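You operate a simulated robot arm through the tools that you are given. There is no shell and no other tool. Be economical: measure what you need, move in short steps, check, and stop when the job is done.

You are at the controls of a simulated robot arm. One attempt, no reset.

## Task
Put one of the plant labels from the potting shelf on the white saucer.

It is judged by the outcome, as a careful person would: the job done as asked, and still so three seconds after it is handed in. It fails if anything else is knocked over, pushed out of place, dropped, spilled or broken.

## Robot
A 7-joint arm with a two-finger parallel gripper, fixed in place. Base frame: the origin is at the foot of the arm, x ahead of it, y to its left, z up. Units: mm, degrees, N and s.
Its first joint turns from -166.0 to 166.0 degrees. Payload 4.4 kg.
The TCP is the grasp point between the finger pads, 23 mm short of the fingertips. In the tool frame z runs along the fingers and y along their closing line. Largest opening 94 mm; finger width 38, thickness 10; the body of the gripper, 54 by 96 mm, starts 39 mm behind the TCP.
Orientation is that of the tool frame in the base frame, as a unit quaternion [x, y, z, w]. With the fingers straight down and closing along the base's y, the tool's x points along the base's -x, its y along +y and its z along -z.

## Interface
- The arm moves only by the tool move_arm. Its argument "motion" is a list of rows, each a list of 3 entries, a list of its own where there are three numbers: the shift along the tool's x, y, z in mm, then the turn about the tool's z in degrees, then the opening, from 0 (shut) to 1 (fully open). In form: [[[dx, dy, dz], twist, grip], ...]. A call has 1 to 20 rows; each row shifts and turns the commanded pose from where the row before left it, along the tool's axes as they then stand. Rows are played at 5 a second. More than 50 mm and 8.6 degrees between two rows, or a gripper value outside its range, and nothing of the call is played. A pose out of reach is approached as far as the arm can. The call stops where the force on the tool passes 40 N (or 10 N more than at its start, if that is more) or the arm is blocked; 0.2 s more then pass. Each finger travels about 72 mm/s and halts on what it meets, pressing with about 20 N; the grip force reading is that of the motor and also rises with nothing between the fingers. The clock runs only during rows and for 0.2 s after the last one: add rows that do not move to give the fingers time. It gives the time, the measured TCP pose, the force on the tool (base axes), the opening and the grip force at its end, in the units of the frame above (readings bear some noise).
- Cameras (640 x 400 px; columns grow to the right, rows downward): "scene" is fixed at [400.7, 648.4, 1620.5]; the picture's right is [-0.60, -0.80, 0.00], its down [-0.61, 0.46, -0.64] and it looks along [0.51, -0.39, -0.77] (base axes); focal length 361 px, centre (320, 200). "wrist" rides on the gripper at [86, 16, -74] in the tool frame; the picture's right is [-0.18, 0.98, 0.00], its down [-0.58, -0.11, -0.81] and it looks along [-0.79, -0.15, 0.59] (tool axes); focal length 243 px, centre (320, 200). There is no depth. A picture from a camera that has moved, and an enlarged one, comes with that camera's place and axes in the base frame and with its lens. The place of the scene camera against the robot may be out by one fixed shift of up to 12 mm in any direction.
- snapshot(camera): a new picture of that camera. No time passes.
- close_up(camera, box): a new picture of the part [left, top, right, bottom] of that camera's present view, enlarged. No time passes.
- close_job(): hands the job in; it is judged then, once.

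Work in short steps. Places have to be worked out from the pictures, the camera data and where the tool is seen: move nearer, look again, correct. Check each grasp and each placing, and mend what went wrong. You have 90 turns and 38 pictures in all, those below and enlarged ones among them. Open the gripper and draw the arm clear of the work before you hand the job in, unless the task says otherwise; then end with one line.

The tools are called as a command line: name --argument value ..., lists and objects as JSON in quotes. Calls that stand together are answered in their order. move_arm: Moves the arm, as the interface text tells. Its arguments: {"type":"object","properties":{"motion":{"type":"array","items":{"type":"array"}}},"required":["motion"]} The other tools are called the same way: snapshot (camera) takes a picture; close_up (camera, box) takes an enlarged picture of a part of a camera's view; close_job () hands the job in.

At the start:

```text
t: 0.0
tool_pos: [643.6, 200.1, 1105.1]
tool_rot: [0.0, 1.0, 0.0, 0.0]
wrist_force: [0.1, -0.2, 0.4]
gripper_width: 93.9
finger_force: 0.1
```

scene: 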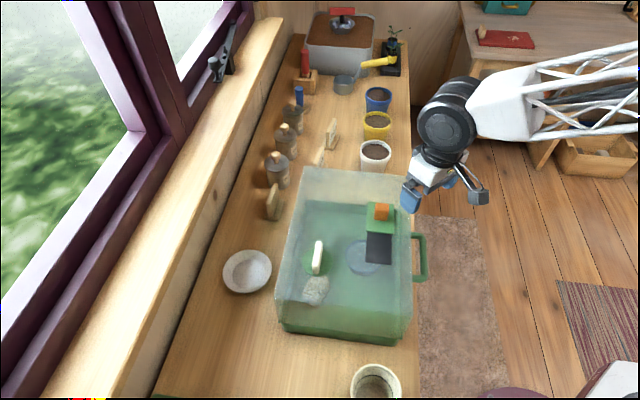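
wrist: 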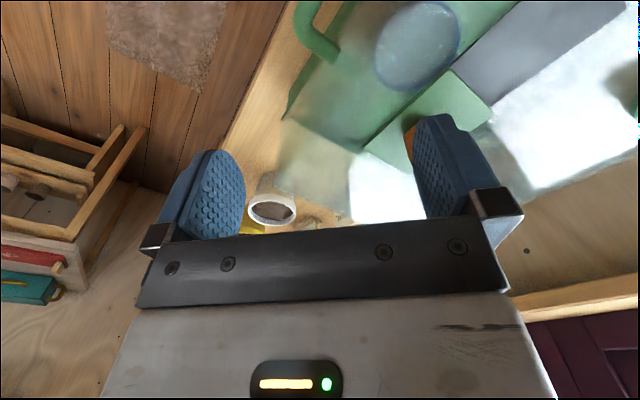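

The scene shows a shelf with jars, pots, a propagator box and a saucer at left. I look closer to find the plant labels.

close_up --camera "scene" --box '[240, 80, 400, 180]'

close_up --camera "scene" --box '[210, 140, 450, 290]'

```text
4.00 times, centred on (320, 130) of scene
camera zoom: at [400.7, 648.4, 1620.5], right [-0.6, -0.8, 0.0], down [-0.61, 0.46, -0.64], along [0.51, -0.39, -0.77], focal length 1442 px, centre (320, 480)
```

zoom: 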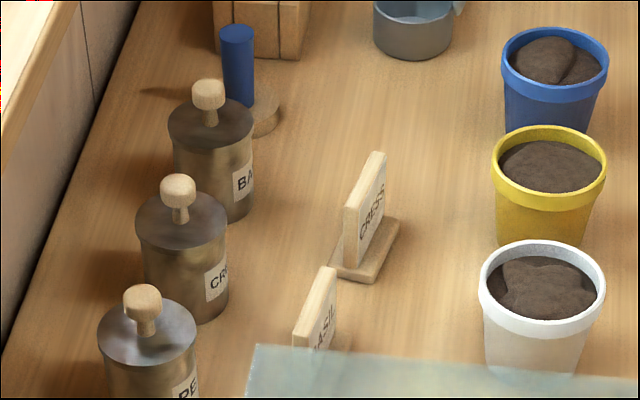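

```text
2.67 times, centred on (330, 215) of scene
camera zoom: at [400.7, 648.4, 1620.5], right [-0.6, -0.8, 0.0], down [-0.61, 0.46, -0.64], along [0.51, -0.39, -0.77], focal length 962 px, centre (293, 160)
```

zoom: 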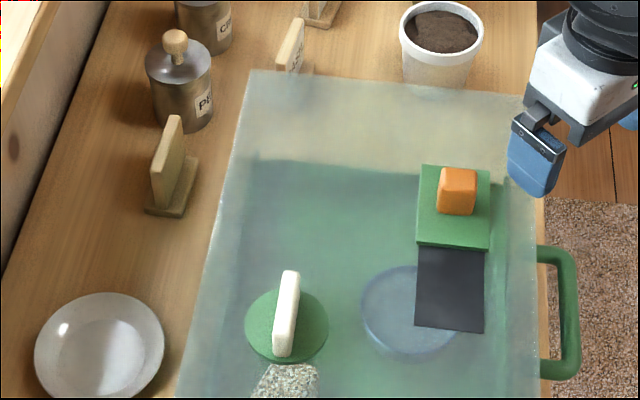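

The third, free-standing label near the saucer looks like the best candidate. I look at it and the saucer closer.

close_up --camera "scene" --box '[210, 170, 306, 230]'

close_up --camera "scene" --box '[200, 230, 440, 380]'

```text
6.67 times, centred on (258, 200) of scene
camera zoom: at [400.7, 648.4, 1620.5], right [-0.6, -0.8, 0.0], down [-0.61, 0.46, -0.64], along [0.51, -0.39, -0.77], focal length 2404 px, centre (733, 200)
```

zoom: 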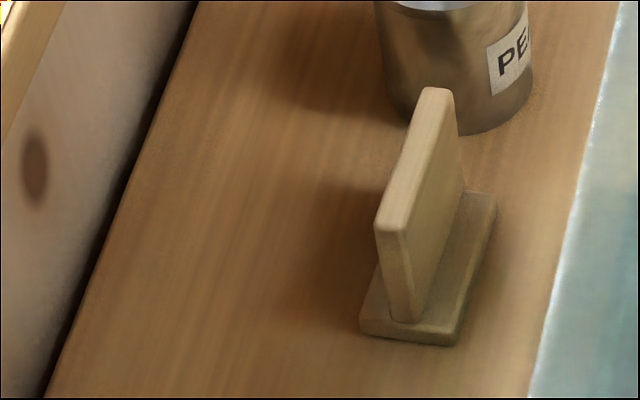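

```text
2.67 times, centred on (320, 305) of scene
camera zoom: at [400.7, 648.4, 1620.5], right [-0.6, -0.8, 0.0], down [-0.61, 0.46, -0.64], along [0.51, -0.39, -0.77], focal length 962 px, centre (320, -80)
```

zoom: 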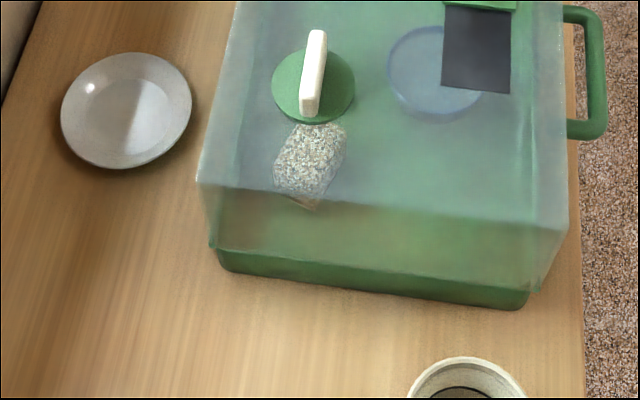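

The third label stands clear at about (940, 390), close to the reach limit, and its visible face has no text. I move over at safe height to view it with the wrist camera.

move_arm --motion '[[[-30, 20, 0], 0, 1], [[-30, 20, 0], 0, 1], [[-30, 20, 0], 0, 1], [[-30, 20, 0], 0, 1], [[0, 0, 0], 0, 1]]'

snapshot --camera "wrist"

```text
t: 1.2
tool_pos: [764.1, 281.7, 1104.5]
tool_rot: [0.0, 1.0, 0.0, 0.0]
wrist_force: [-0.2, 0.1, 0.3]
gripper_width: 94.2
finger_force: 0.0
```

```text
31 pictures are left
camera wrist: at [676.8, 297.8, 1178.8], right [0.18, 0.98, 0.0], down [0.58, -0.11, 0.81], along [0.79, -0.15, -0.59], focal length 243 px, centre (320, 200)
```

wrist: 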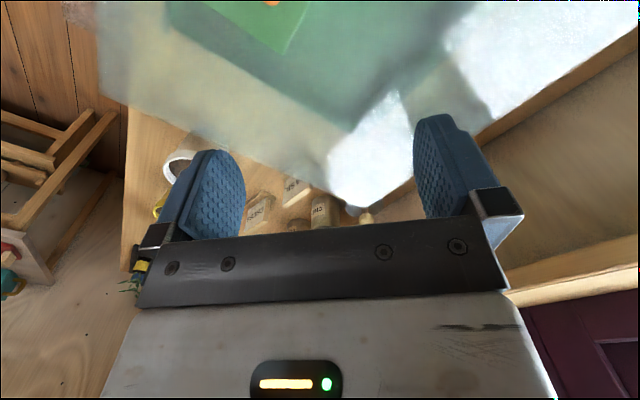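

Wrist view agrees with my scene estimates (BASIL ≈ (1023,184), CRESS ≈ (1073,92)). I now test the reach toward the third label at safe height.

move_arm --motion '[[[-40, 24, 0], 0, 1], [[-40, 24, 0], 0, 1], [[-40, 24, 0], 0, 1], [[-40, 24, 0], 0, 1], [[-16, 10, 0], 0, 1], [[0, 0, 0], 0, 1], [[0, 0, 0], 0, 1]]'

snapshot --camera "scene"

snapshot --camera "wrist"

```text
t: 2.8
tool_pos: [940.5, 387.9, 1105.1]
tool_rot: [0.0, 1.0, 0.001, 0.0]
wrist_force: [-0.1, 0.4, 0.8]
gripper_width: 93.9
finger_force: 0.0
```

```text
30 pictures are left
```

scene: 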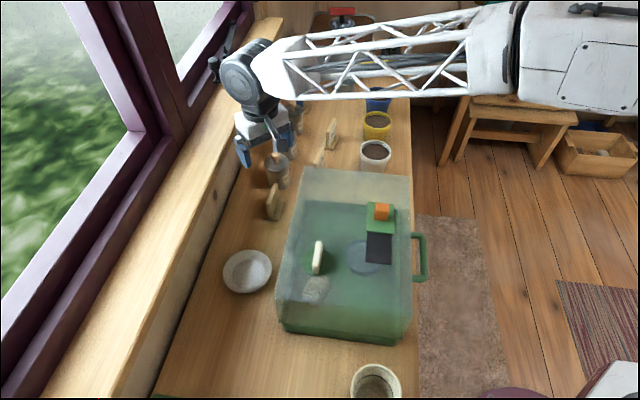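

```text
29 pictures are left
camera wrist: at [853.3, 402.9, 1179.1], right [0.18, 0.98, 0.0], down [0.58, -0.11, 0.81], along [0.79, -0.15, -0.59], focal length 243 px, centre (320, 200)
```

wrist: 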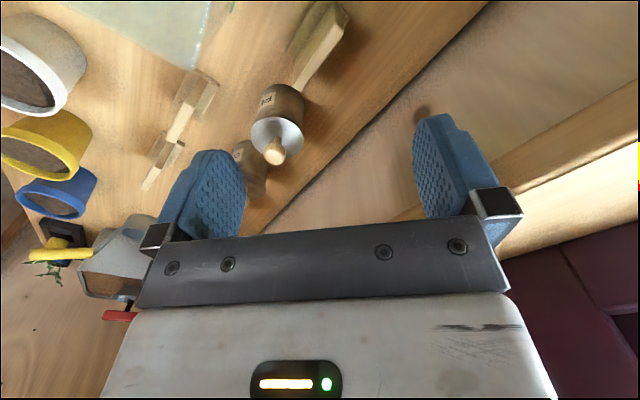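

The arm reaches 1017 mm here. I zoom in on the labels in the wrist view.

close_up --camera "wrist" --box '[240, 0, 400, 100]'

close_up --camera "wrist" --box '[120, 60, 280, 160]'

```text
4.00 times, centred on (320, 50) of wrist
camera zoom: at [853.3, 402.9, 1179.1], right [0.18, 0.98, 0.0], down [0.58, -0.11, 0.81], along [0.79, -0.15, -0.59], focal length 970 px, centre (320, 800)
```

zoom: 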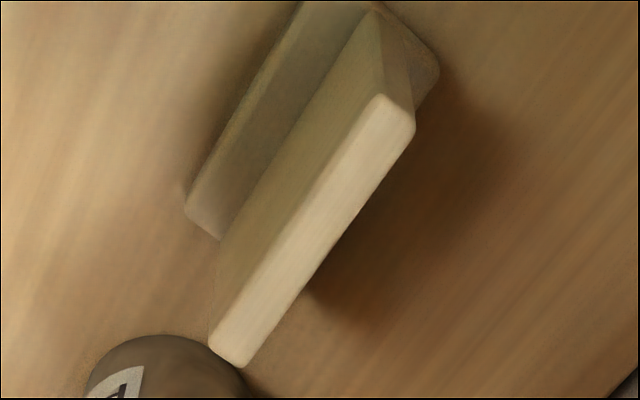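

```text
4.00 times, centred on (200, 110) of wrist
camera zoom: at [853.3, 402.9, 1179.1], right [0.18, 0.98, 0.0], down [0.58, -0.11, 0.81], along [0.79, -0.15, -0.59], focal length 970 px, centre (800, 560)
```

zoom: 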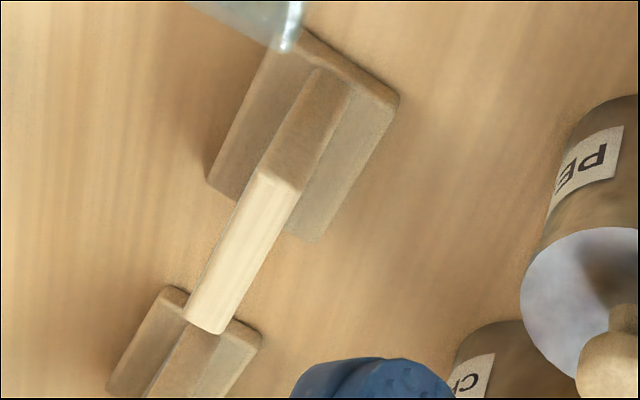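

The near face of the third label is blank, so I twist the wrist to look at its window-facing side before choosing it.

move_arm --motion '[[[0, 0, 0], 8, 1], [[0, 0, 0], 8, 1], [[0, 0, 0], 8, 1], [[0, 0, 0], 8, 1], [[0, 0, 0], 8, 1], [[0, 0, 0], 8, 1], [[0, 0, 0], 8, 1], [[0, 0, 0], 8, 1], [[0, 0, 0], 8, 1], [[0, 0, 0], 8, 1], [[0, 0, 0], 8, 1], [[0, 0, 0], 8, 1], [[0, 0, 0], 8, 1], [[0, 0, 0], 0, 1]]'

snapshot --camera "wrist"

```text
t: 5.8
tool_pos: [939.7, 386.3, 1105.1]
tool_rot: [0.788, 0.615, 0.0, 0.0]
wrist_force: [-0.5, 0.0, 0.3]
gripper_width: 93.9
finger_force: 0.0
```

```text
26 pictures are left
camera wrist: at [976.2, 465.9, 1180.0], right [0.91, -0.42, 0.0], down [-0.25, -0.54, 0.81], along [-0.34, -0.73, -0.59], focal length 243 px, centre (320, 200)
```

wrist: 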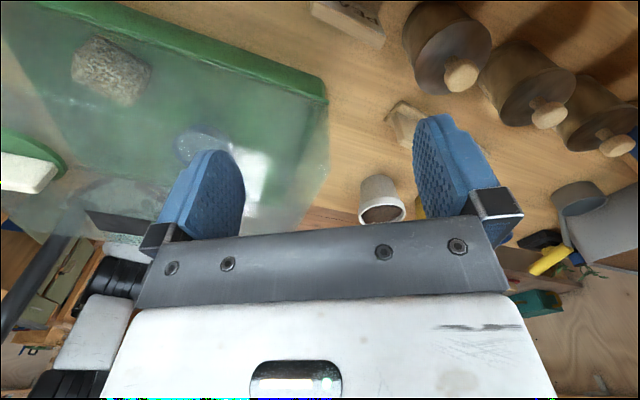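

The third label is at the top edge of the view; I zoom in.

close_up --camera "wrist" --box '[280, 0, 440, 100]'

```text
4.00 times, centred on (360, 50) of wrist
camera zoom: at [976.2, 465.9, 1180.0], right [0.91, -0.42, 0.0], down [-0.25, -0.54, 0.81], along [-0.34, -0.73, -0.59], focal length 970 px, centre (160, 800)
```

zoom: 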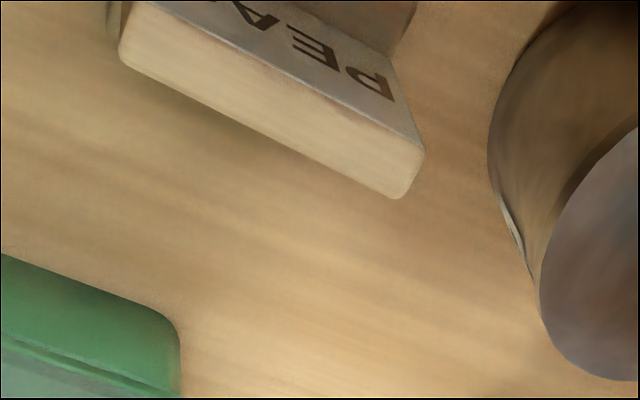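

The hidden face reads "PEA", so this is a plant label. Triangulated: top at z≈920, centre ≈(964,378), length direction ≈ −47°. I twist back to align the fingers across it, half close, move above it and start down.

move_arm --motion '[[[0, 0, 0], -8.1, 0.9], [[0, 0, 0], -8.1, 0.8], [[0, 0, 0], -8.1, 0.7], [[0, 0, 0], -8.1, 0.6], [[0, 0, 0], -8.1, 0.6], [[0, 0, 0], -8.1, 0.6], [[0, 0, 0], -8.2, 0.6], [[-13, 12.5, 0], 0, 0.6], [[0, 0, 0], 0, 0.6], [[0, 0, 0], 0, 0.6]]'

snapshot --camera "wrist"

```text
t: 8.0
tool_pos: [957.2, 386.1, 1105.3]
tool_rot: [0.4, 0.916, 0.0, 0.001]
wrist_force: [0.4, 0.9, 0.3]
gripper_width: 56.3
finger_force: 0.0
```

```text
24 pictures are left
camera wrist: at [910.2, 459.7, 1180.2], right [0.85, 0.53, 0.0], down [0.32, -0.5, 0.81], along [0.43, -0.68, -0.59], focal length 243 px, centre (320, 200)
```

wrist: 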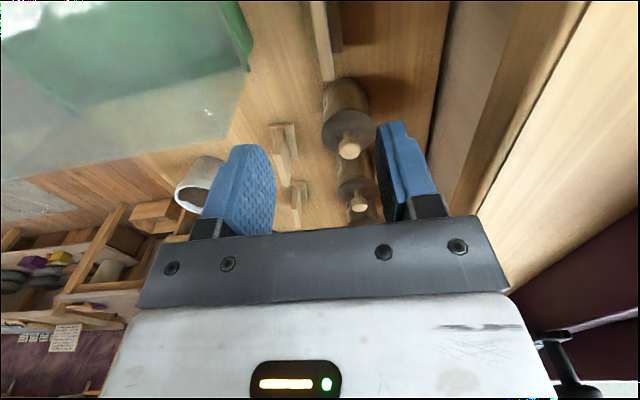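

Label sits centred between the fingers and is aligned. I descend 100 mm and check the pose and arm clearance.

move_arm --motion '[[[0, 0, 25], 0, 0.6], [[0, 0, 25], 0, 0.6], [[0, 0, 25], 0, 0.6], [[0, 0, 25], 0, 0.6], [[0, 0, 0], 0, 0.6], [[0, 0, 0], 0, 0.6]]'

snapshot --camera "scene"

snapshot --camera "wrist"

```text
t: 9.4
tool_pos: [955.1, 386.3, 1005.7]
tool_rot: [0.4, 0.916, 0.0, 0.0]
wrist_force: [-0.4, 0.1, -0.6]
gripper_width: 56.3
finger_force: 0.0
```

```text
23 pictures are left
```

scene: 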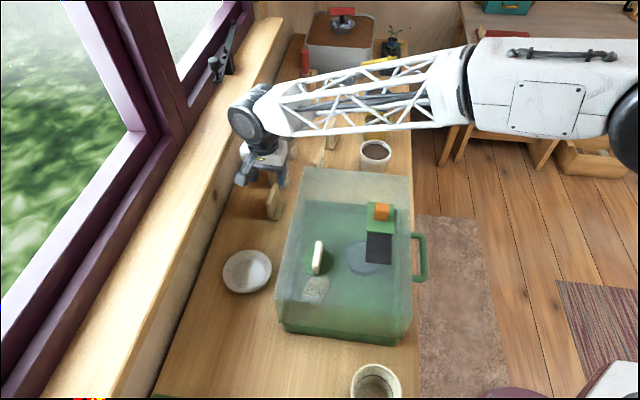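

```text
22 pictures are left
camera wrist: at [908.9, 459.8, 1080.2], right [0.85, 0.53, 0.0], down [0.32, -0.5, 0.81], along [0.43, -0.68, -0.59], focal length 243 px, centre (320, 200)
```

wrist: 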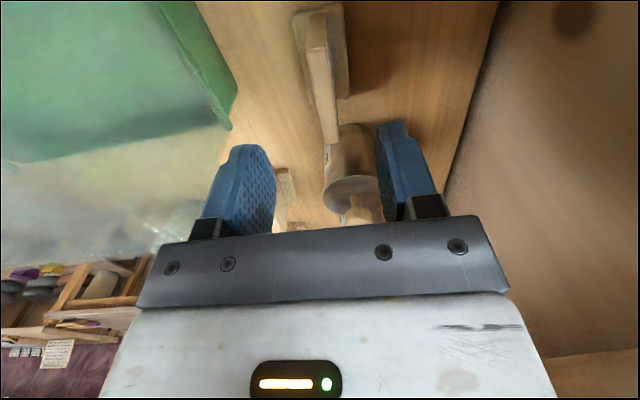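

Pose held well. I zoom to refine label position and angle.

close_up --camera "wrist" --box '[208, 0, 432, 140]'

```text
2.86 times, centred on (320, 70) of wrist
camera zoom: at [908.9, 459.8, 1080.2], right [0.85, 0.53, 0.0], down [0.32, -0.5, 0.81], along [0.43, -0.68, -0.59], focal length 693 px, centre (320, 571)
```

zoom: 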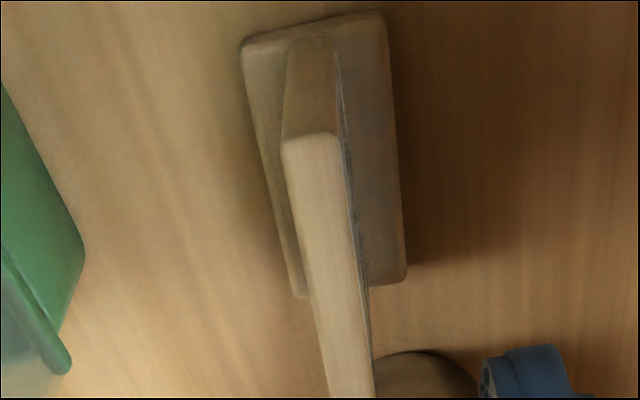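

Label confirmed: centre ≈(965,378), TCP is 2 mm off its mid-plane. I descend to z≈910 with that correction.

move_arm --motion '[[[0, 2, 20], 0, 0.6], [[0, 0, 20], 0, 0.6], [[0, 0, 20], 0, 0.6], [[0, 0, 18], 0, 0.6], [[0, 0, 17], 0, 0.6], [[0, 0, 0], 0, 0.6], [[0, 0, 0], 0, 0.6]]'

snapshot --camera "wrist"

close_up --camera "scene" --box '[200, 100, 360, 240]'

```text
t: 11.0
tool_pos: [958.2, 386.7, 909.5]
tool_rot: [0.401, 0.916, 0.0, 0.0]
wrist_force: [1.3, 0.9, 0.3]
gripper_width: 56.2
finger_force: 0.1
```

```text
20 pictures are left
camera wrist: at [911.8, 460.3, 983.9], right [0.85, 0.53, 0.0], down [0.32, -0.5, 0.81], along [0.43, -0.68, -0.59], focal length 243 px, centre (320, 200)
```

wrist: 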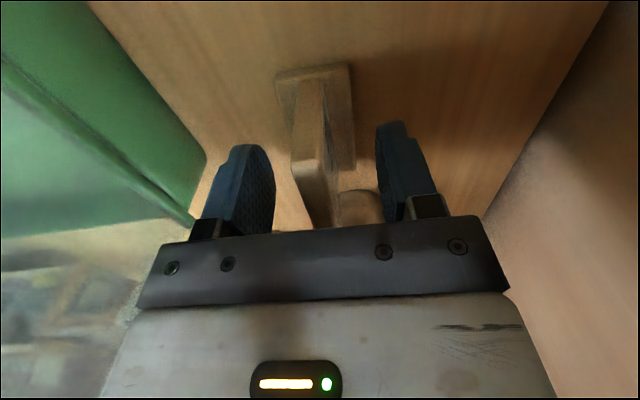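

```text
2.86 times, centred on (280, 170) of scene
camera zoom: at [400.7, 648.4, 1620.5], right [-0.6, -0.8, 0.0], down [-0.61, 0.46, -0.64], along [0.51, -0.39, -0.77], focal length 1030 px, centre (434, 286)
```

zoom: 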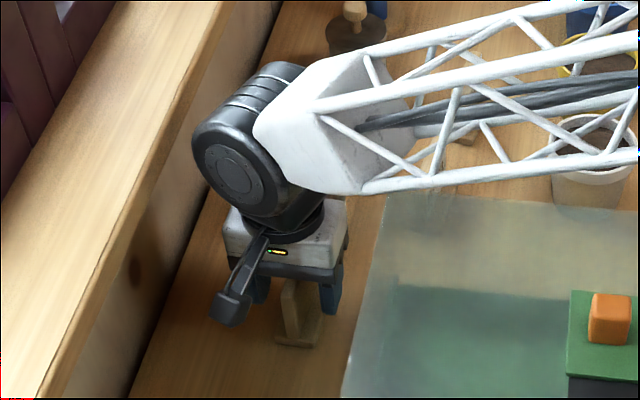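

The label is between the pads, centred. Closing.

move_arm --motion '[[[0, 0, 0], 0, 0.4], [[0, 0, 0], 0, 0.25], [[0, 0, 0], 0, 0.1], [[0, 0, 0], 0, 0], [[0, 0, 0], 0, 0], [[0, 0, 0], 0, 0]]'

```text
t: 12.4
tool_pos: [958.8, 386.4, 909.7]
tool_rot: [0.401, 0.916, 0.0, 0.0]
wrist_force: [0.0, 0.1, 0.3]
gripper_width: 12.5
finger_force: 20.6
```

Gripped at 12.5 mm, as expected. Lift 150 mm and check.

move_arm --motion '[[[0, 0, -15], 0, 0], [[0, 0, -25], 0, 0], [[0, 0, -30], 0, 0], [[0, 0, -30], 0, 0], [[0, 0, -30], 0, 0], [[0, 0, -20], 0, 0], [[0, 0, 0], 0, 0]]'

snapshot --camera "scene"

snapshot --camera "wrist"

```text
t: 14.0
tool_pos: [958.8, 384.5, 1061.5]
tool_rot: [0.401, 0.916, 0.0, 0.0]
wrist_force: [0.1, -0.2, -0.3]
gripper_width: 12.5
finger_force: 19.8
```

```text
18 pictures are left
```

scene: 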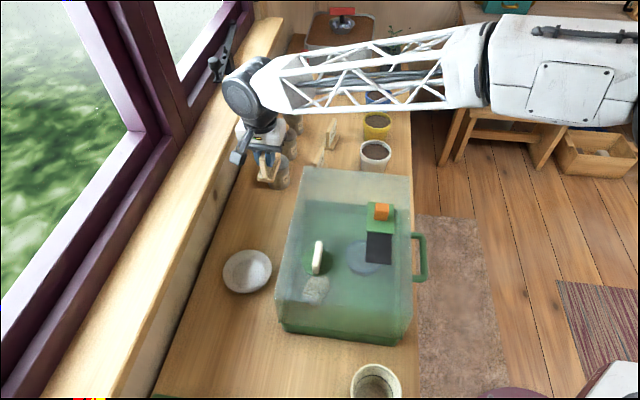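

```text
17 pictures are left
camera wrist: at [911.9, 457.3, 1136.4], right [0.85, 0.53, 0.0], down [0.32, -0.5, 0.81], along [0.43, -0.68, -0.59], focal length 243 px, centre (320, 200)
```

wrist: 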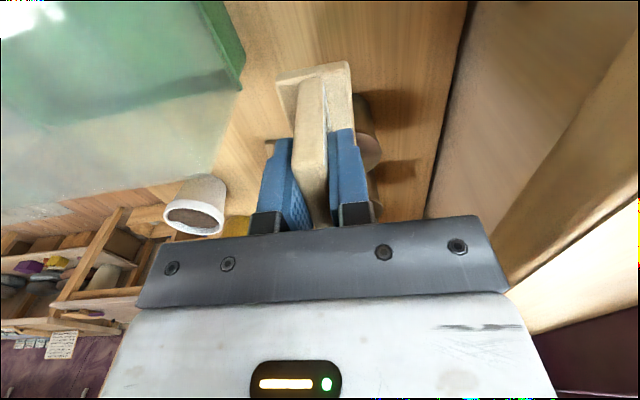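

The label is held squarely. The saucer is ≈(849,528), almost straight along the bench in tool +x; I lift and carry it over there at height.

move_arm --motion '[[[0, 0, -30], 0, 0], [[0, 0, -30], 0, 0], [[32, 3, 0], 0, 0], [[32, 3, 0], 0, 0], [[32, 3, 0], 0, 0], [[32, 3, 0], 0, 0], [[32, 3, 0], 0, 0], [[30, 2, 0], 0, 0], [[0, 0, 0], 0, 0], [[0, 0, 0], 0, 0]]'

snapshot --camera "scene"

snapshot --camera "wrist"

```text
t: 16.2
tool_pos: [841.5, 537.4, 1119.8]
tool_rot: [0.4, 0.917, 0.0, 0.0]
wrist_force: [-0.2, -0.6, -0.1]
gripper_width: 12.4
finger_force: 19.7
```

```text
16 pictures are left
```

scene: 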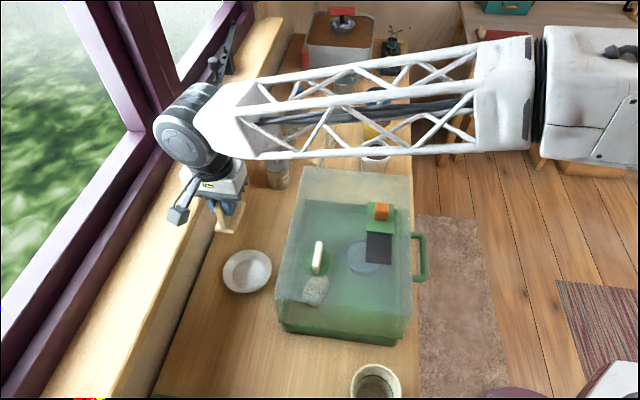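

```text
15 pictures are left
camera wrist: at [795.5, 610.9, 1194.0], right [0.85, 0.53, 0.0], down [0.32, -0.5, 0.81], along [0.43, -0.68, -0.59], focal length 243 px, centre (320, 200)
```

wrist: 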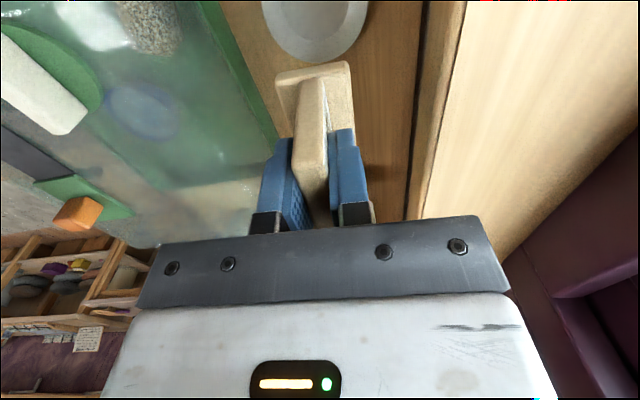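

Wrist view puts the saucer centre near (838,537), scene view (849,528). I descend partway for a sharper check.

move_arm --motion '[[[0, 0, 26], 0, 0], [[0, 0, 26], 0, 0], [[0, 0, 26], 0, 0], [[0, 0, 26], 0, 0], [[0, 0, 26], 0, 0], [[0, 0, 0], 0, 0], [[0, 0, 0], 0, 0]]'

snapshot --camera "wrist"

close_up --camera "scene" --box '[160, 180, 320, 320]'

```text
t: 17.8
tool_pos: [841.4, 535.9, 989.7]
tool_rot: [0.4, 0.917, 0.0, 0.0]
wrist_force: [-0.1, 0.3, -1.1]
gripper_width: 12.3
finger_force: 19.9
```

```text
14 pictures are left
camera wrist: at [795.0, 609.6, 1064.4], right [0.85, 0.53, 0.0], down [0.32, -0.5, 0.81], along [0.43, -0.68, -0.59], focal length 243 px, centre (320, 200)
```

wrist: 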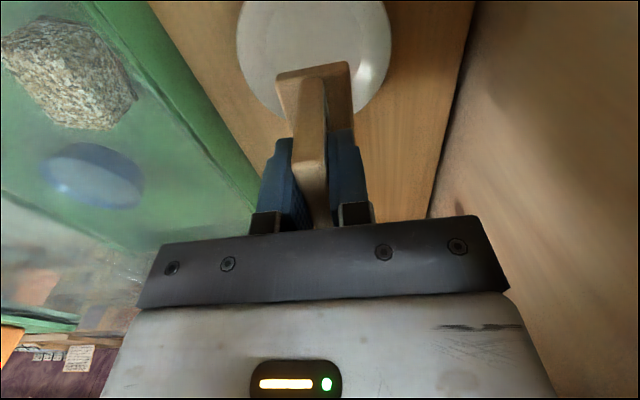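

```text
2.86 times, centred on (240, 250) of scene
camera zoom: at [400.7, 648.4, 1620.5], right [-0.6, -0.8, 0.0], down [-0.61, 0.46, -0.64], along [0.51, -0.39, -0.77], focal length 1030 px, centre (549, 57)
```

zoom: 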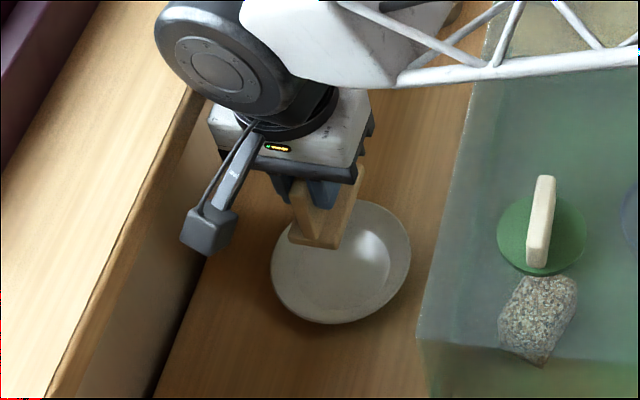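

Refined saucer centre ≈(839,532); label base centre is ≈(848,528). I correct by tool (+9, −4.5) and descend to just above the saucer.

move_arm --motion '[[[9, -4.5, 0], 0, 0], [[0, 0, 20], 0, 0], [[0, 0, 20], 0, 0], [[0, 0, 15], 0, 0], [[0, 0, 0], 0, 0], [[0, 0, 0], 0, 0]]'

snapshot --camera "wrist"

close_up --camera "scene" --box '[192, 220, 304, 310]'

```text
t: 19.2
tool_pos: [832.3, 541.0, 934.3]
tool_rot: [0.4, 0.916, 0.0, 0.001]
wrist_force: [0.1, -0.6, -0.6]
gripper_width: 12.4
finger_force: 20.1
```

```text
12 pictures are left
camera wrist: at [786.3, 614.3, 1008.5], right [0.85, 0.53, 0.0], down [0.32, -0.5, 0.81], along [0.43, -0.68, -0.59], focal length 243 px, centre (320, 200)
```

wrist: 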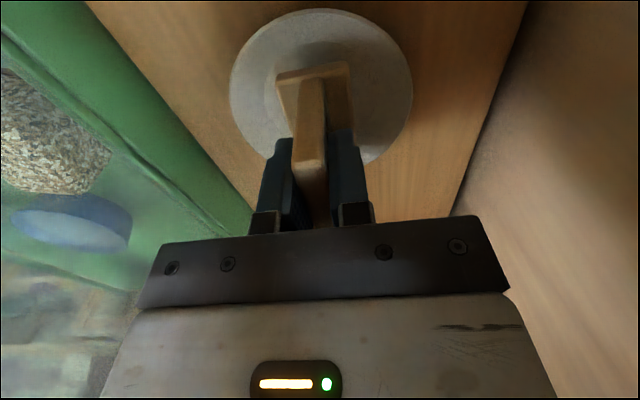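

```text
4.44 times, centred on (248, 265) of scene
camera zoom: at [400.7, 648.4, 1620.5], right [-0.6, -0.8, 0.0], down [-0.61, 0.46, -0.64], along [0.51, -0.39, -0.77], focal length 1602 px, centre (640, -89)
```

zoom: 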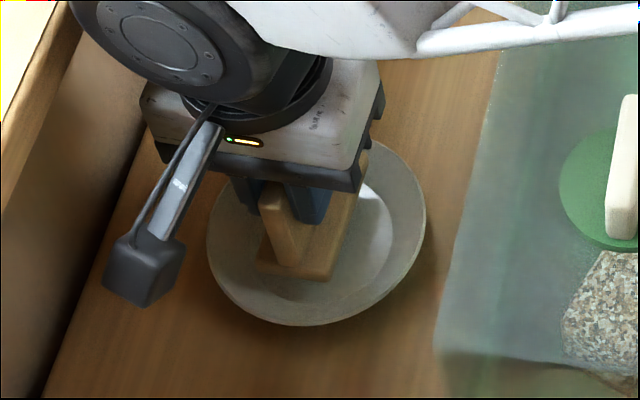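

Base is centred over the saucer within a few mm. I lower in small steps until contact.

move_arm --motion '[[[0, 0, 6], 0, 0], [[0, 0, 4], 0, 0], [[0, 0, 2], 0, 0], [[0, 0, 2], 0, 0], [[0, 0, 0], 0, 0]]'

```text
t: 20.4
tool_pos: [833.8, 541.9, 922.2]
tool_rot: [0.401, 0.916, 0.001, 0.001]
wrist_force: [-6.0, 4.9, 10.9]
gripper_width: 12.6
finger_force: 20.0
```

Contact with a sideways push along tool +x: the far base end is touching the saucer's slope. I lift slightly, shift +4 mm in x, and lower again.

move_arm --motion '[[[0, 0, -4], 0, 0], [[4, 0, 0], 0, 0], [[0, 0, 2], 0, 0], [[0, 0, 2], 0, 0], [[0, 0, 1], 0, 0], [[0, 0, 0], 0, 0]]'

```text
t: 21.8
tool_pos: [830.9, 545.3, 919.8]
tool_rot: [0.4, 0.916, 0.0, 0.0]
wrist_force: [3.5, -7.3, 16.9]
gripper_width: 12.8
finger_force: 20.5
```

Now the push reverses, so centre is between. I back off 1.5 mm, ease the load, and check.

move_arm --motion '[[[0, 0, -3], 0, 0], [[-2, 0, 0], 0, 0], [[0, 0, 1], 0, 0], [[0, 0, 1], 0, 0], [[0, 0, 0], 0, 0]]'

```text
t: 23.0
tool_pos: [830.8, 543.1, 922.0]
tool_rot: [0.4, 0.916, 0.0, -0.001]
wrist_force: [-0.7, 0.4, 0.3]
gripper_width: 12.4
finger_force: 19.9
```

move_arm --motion '[[[0, 0, 1], 0, 0], [[0, 0, 0.5], 0, 0], [[0, 0, 0], 0, 0]]'

```text
t: 23.8
tool_pos: [831.8, 542.8, 920.9]
tool_rot: [0.401, 0.916, -0.001, -0.001]
wrist_force: [0.2, 3.3, 5.0]
gripper_width: 12.3
finger_force: 19.5
```

Light contact (5 N) with little side force. I open gently to about half.

move_arm --motion '[[[0, 0, 0], 0, 0.16], [[0, 0, 0], 0, 0.22], [[0, 0, 0], 0, 0.35], [[0, 0, 0], 0, 0.5], [[0, 0, 0], 0, 0.5], [[0, 0, 0], 0, 0.5]]'

snapshot --camera "wrist"

```text
t: 25.2
tool_pos: [831.6, 542.6, 921.6]
tool_rot: [0.401, 0.916, 0.0, 0.0]
wrist_force: [-0.2, -0.1, 0.1]
gripper_width: 47.1
finger_force: 0.1
```

```text
10 pictures are left
camera wrist: at [784.4, 616.7, 995.3], right [0.85, 0.53, 0.0], down [0.32, -0.5, 0.81], along [0.43, -0.68, -0.59], focal length 243 px, centre (320, 200)
```

wrist: 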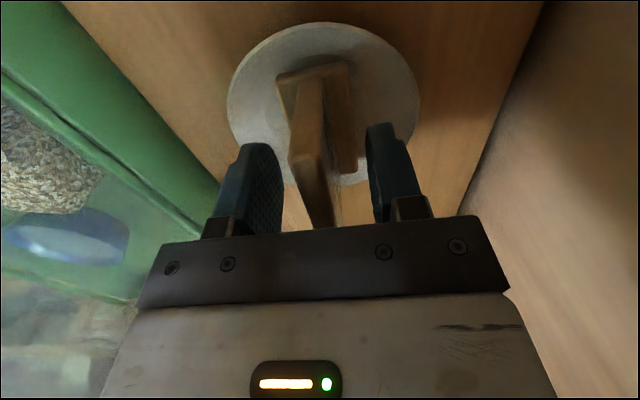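

The label stands upright on the saucer, free of both pads. I rise straight up 200 mm and check.

move_arm --motion '[[[0, 0, -15], 0, 0.5], [[0, 0, -25], 0, 0.5], [[0, 0, -40], 0, 0.5], [[0, 0, -40], 0, 0.5], [[0, 0, -40], 0, 0.5], [[0, 0, -40], 0, 0.5], [[0, 0, 0], 0, 0.5]]'

snapshot --camera "scene"

close_up --camera "scene" --box '[192, 220, 304, 310]'

```text
t: 26.8
tool_pos: [831.2, 542.9, 1120.6]
tool_rot: [0.4, 0.917, 0.0, 0.0]
wrist_force: [0.0, 0.0, 0.8]
gripper_width: 47.1
finger_force: 0.1
```

```text
9 pictures are left
```

scene: 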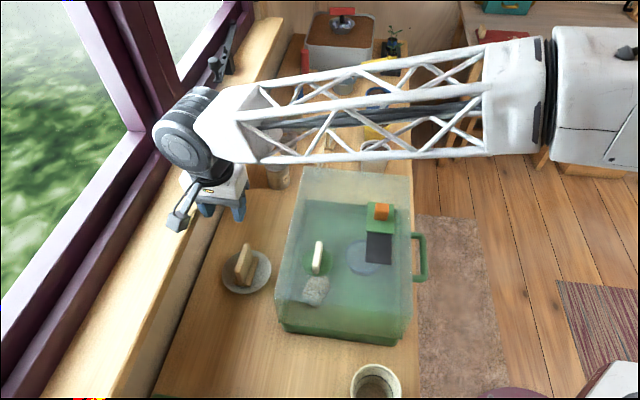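

```text
4.44 times, centred on (248, 265) of scene
camera zoom: at [400.7, 648.4, 1620.5], right [-0.6, -0.8, 0.0], down [-0.61, 0.46, -0.64], along [0.51, -0.39, -0.77], focal length 1602 px, centre (640, -89)
```

zoom: 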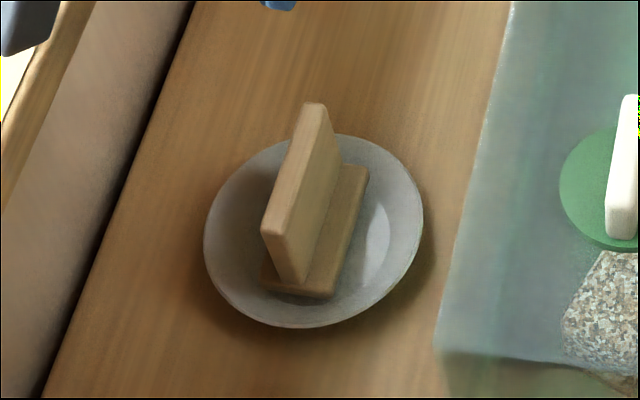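

The label stands stably on the saucer and nothing else moved. I draw the arm back at height and open the gripper.

move_arm --motion '[[[5, -35, 0], 0, 0.7], [[5, -35, 0], 0, 0.9], [[5, -35, 0], 0, 1], [[5, -35, 0], 0, 1], [[0, 0, 0], 0, 1], [[0, 0, 0], 0, 1]]'

snapshot --camera "scene"

```text
t: 28.2
tool_pos: [715.5, 459.9, 1119.7]
tool_rot: [0.4, 0.917, 0.0, 0.0]
wrist_force: [0.7, 0.0, 0.4]
gripper_width: 94.0
finger_force: 0.2
```

```text
7 pictures are left
```

scene: 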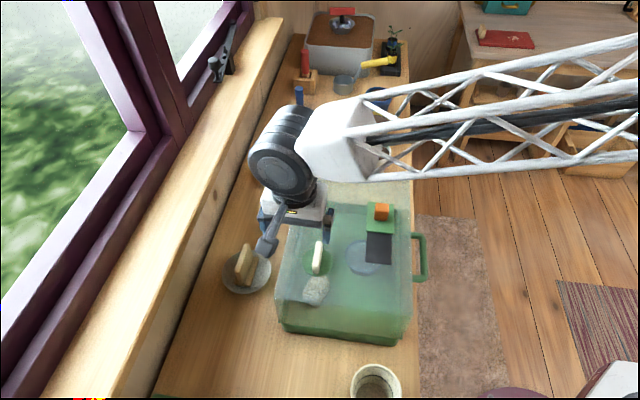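

The label is still standing on the saucer, and the arm is clear with the gripper open. I hand the job in.

close_job

```text
The job is handed in.
```

The PEA plant label is standing on the white saucer; I saw nothing else moved or knocked over, and the arm is clear with the gripper open.
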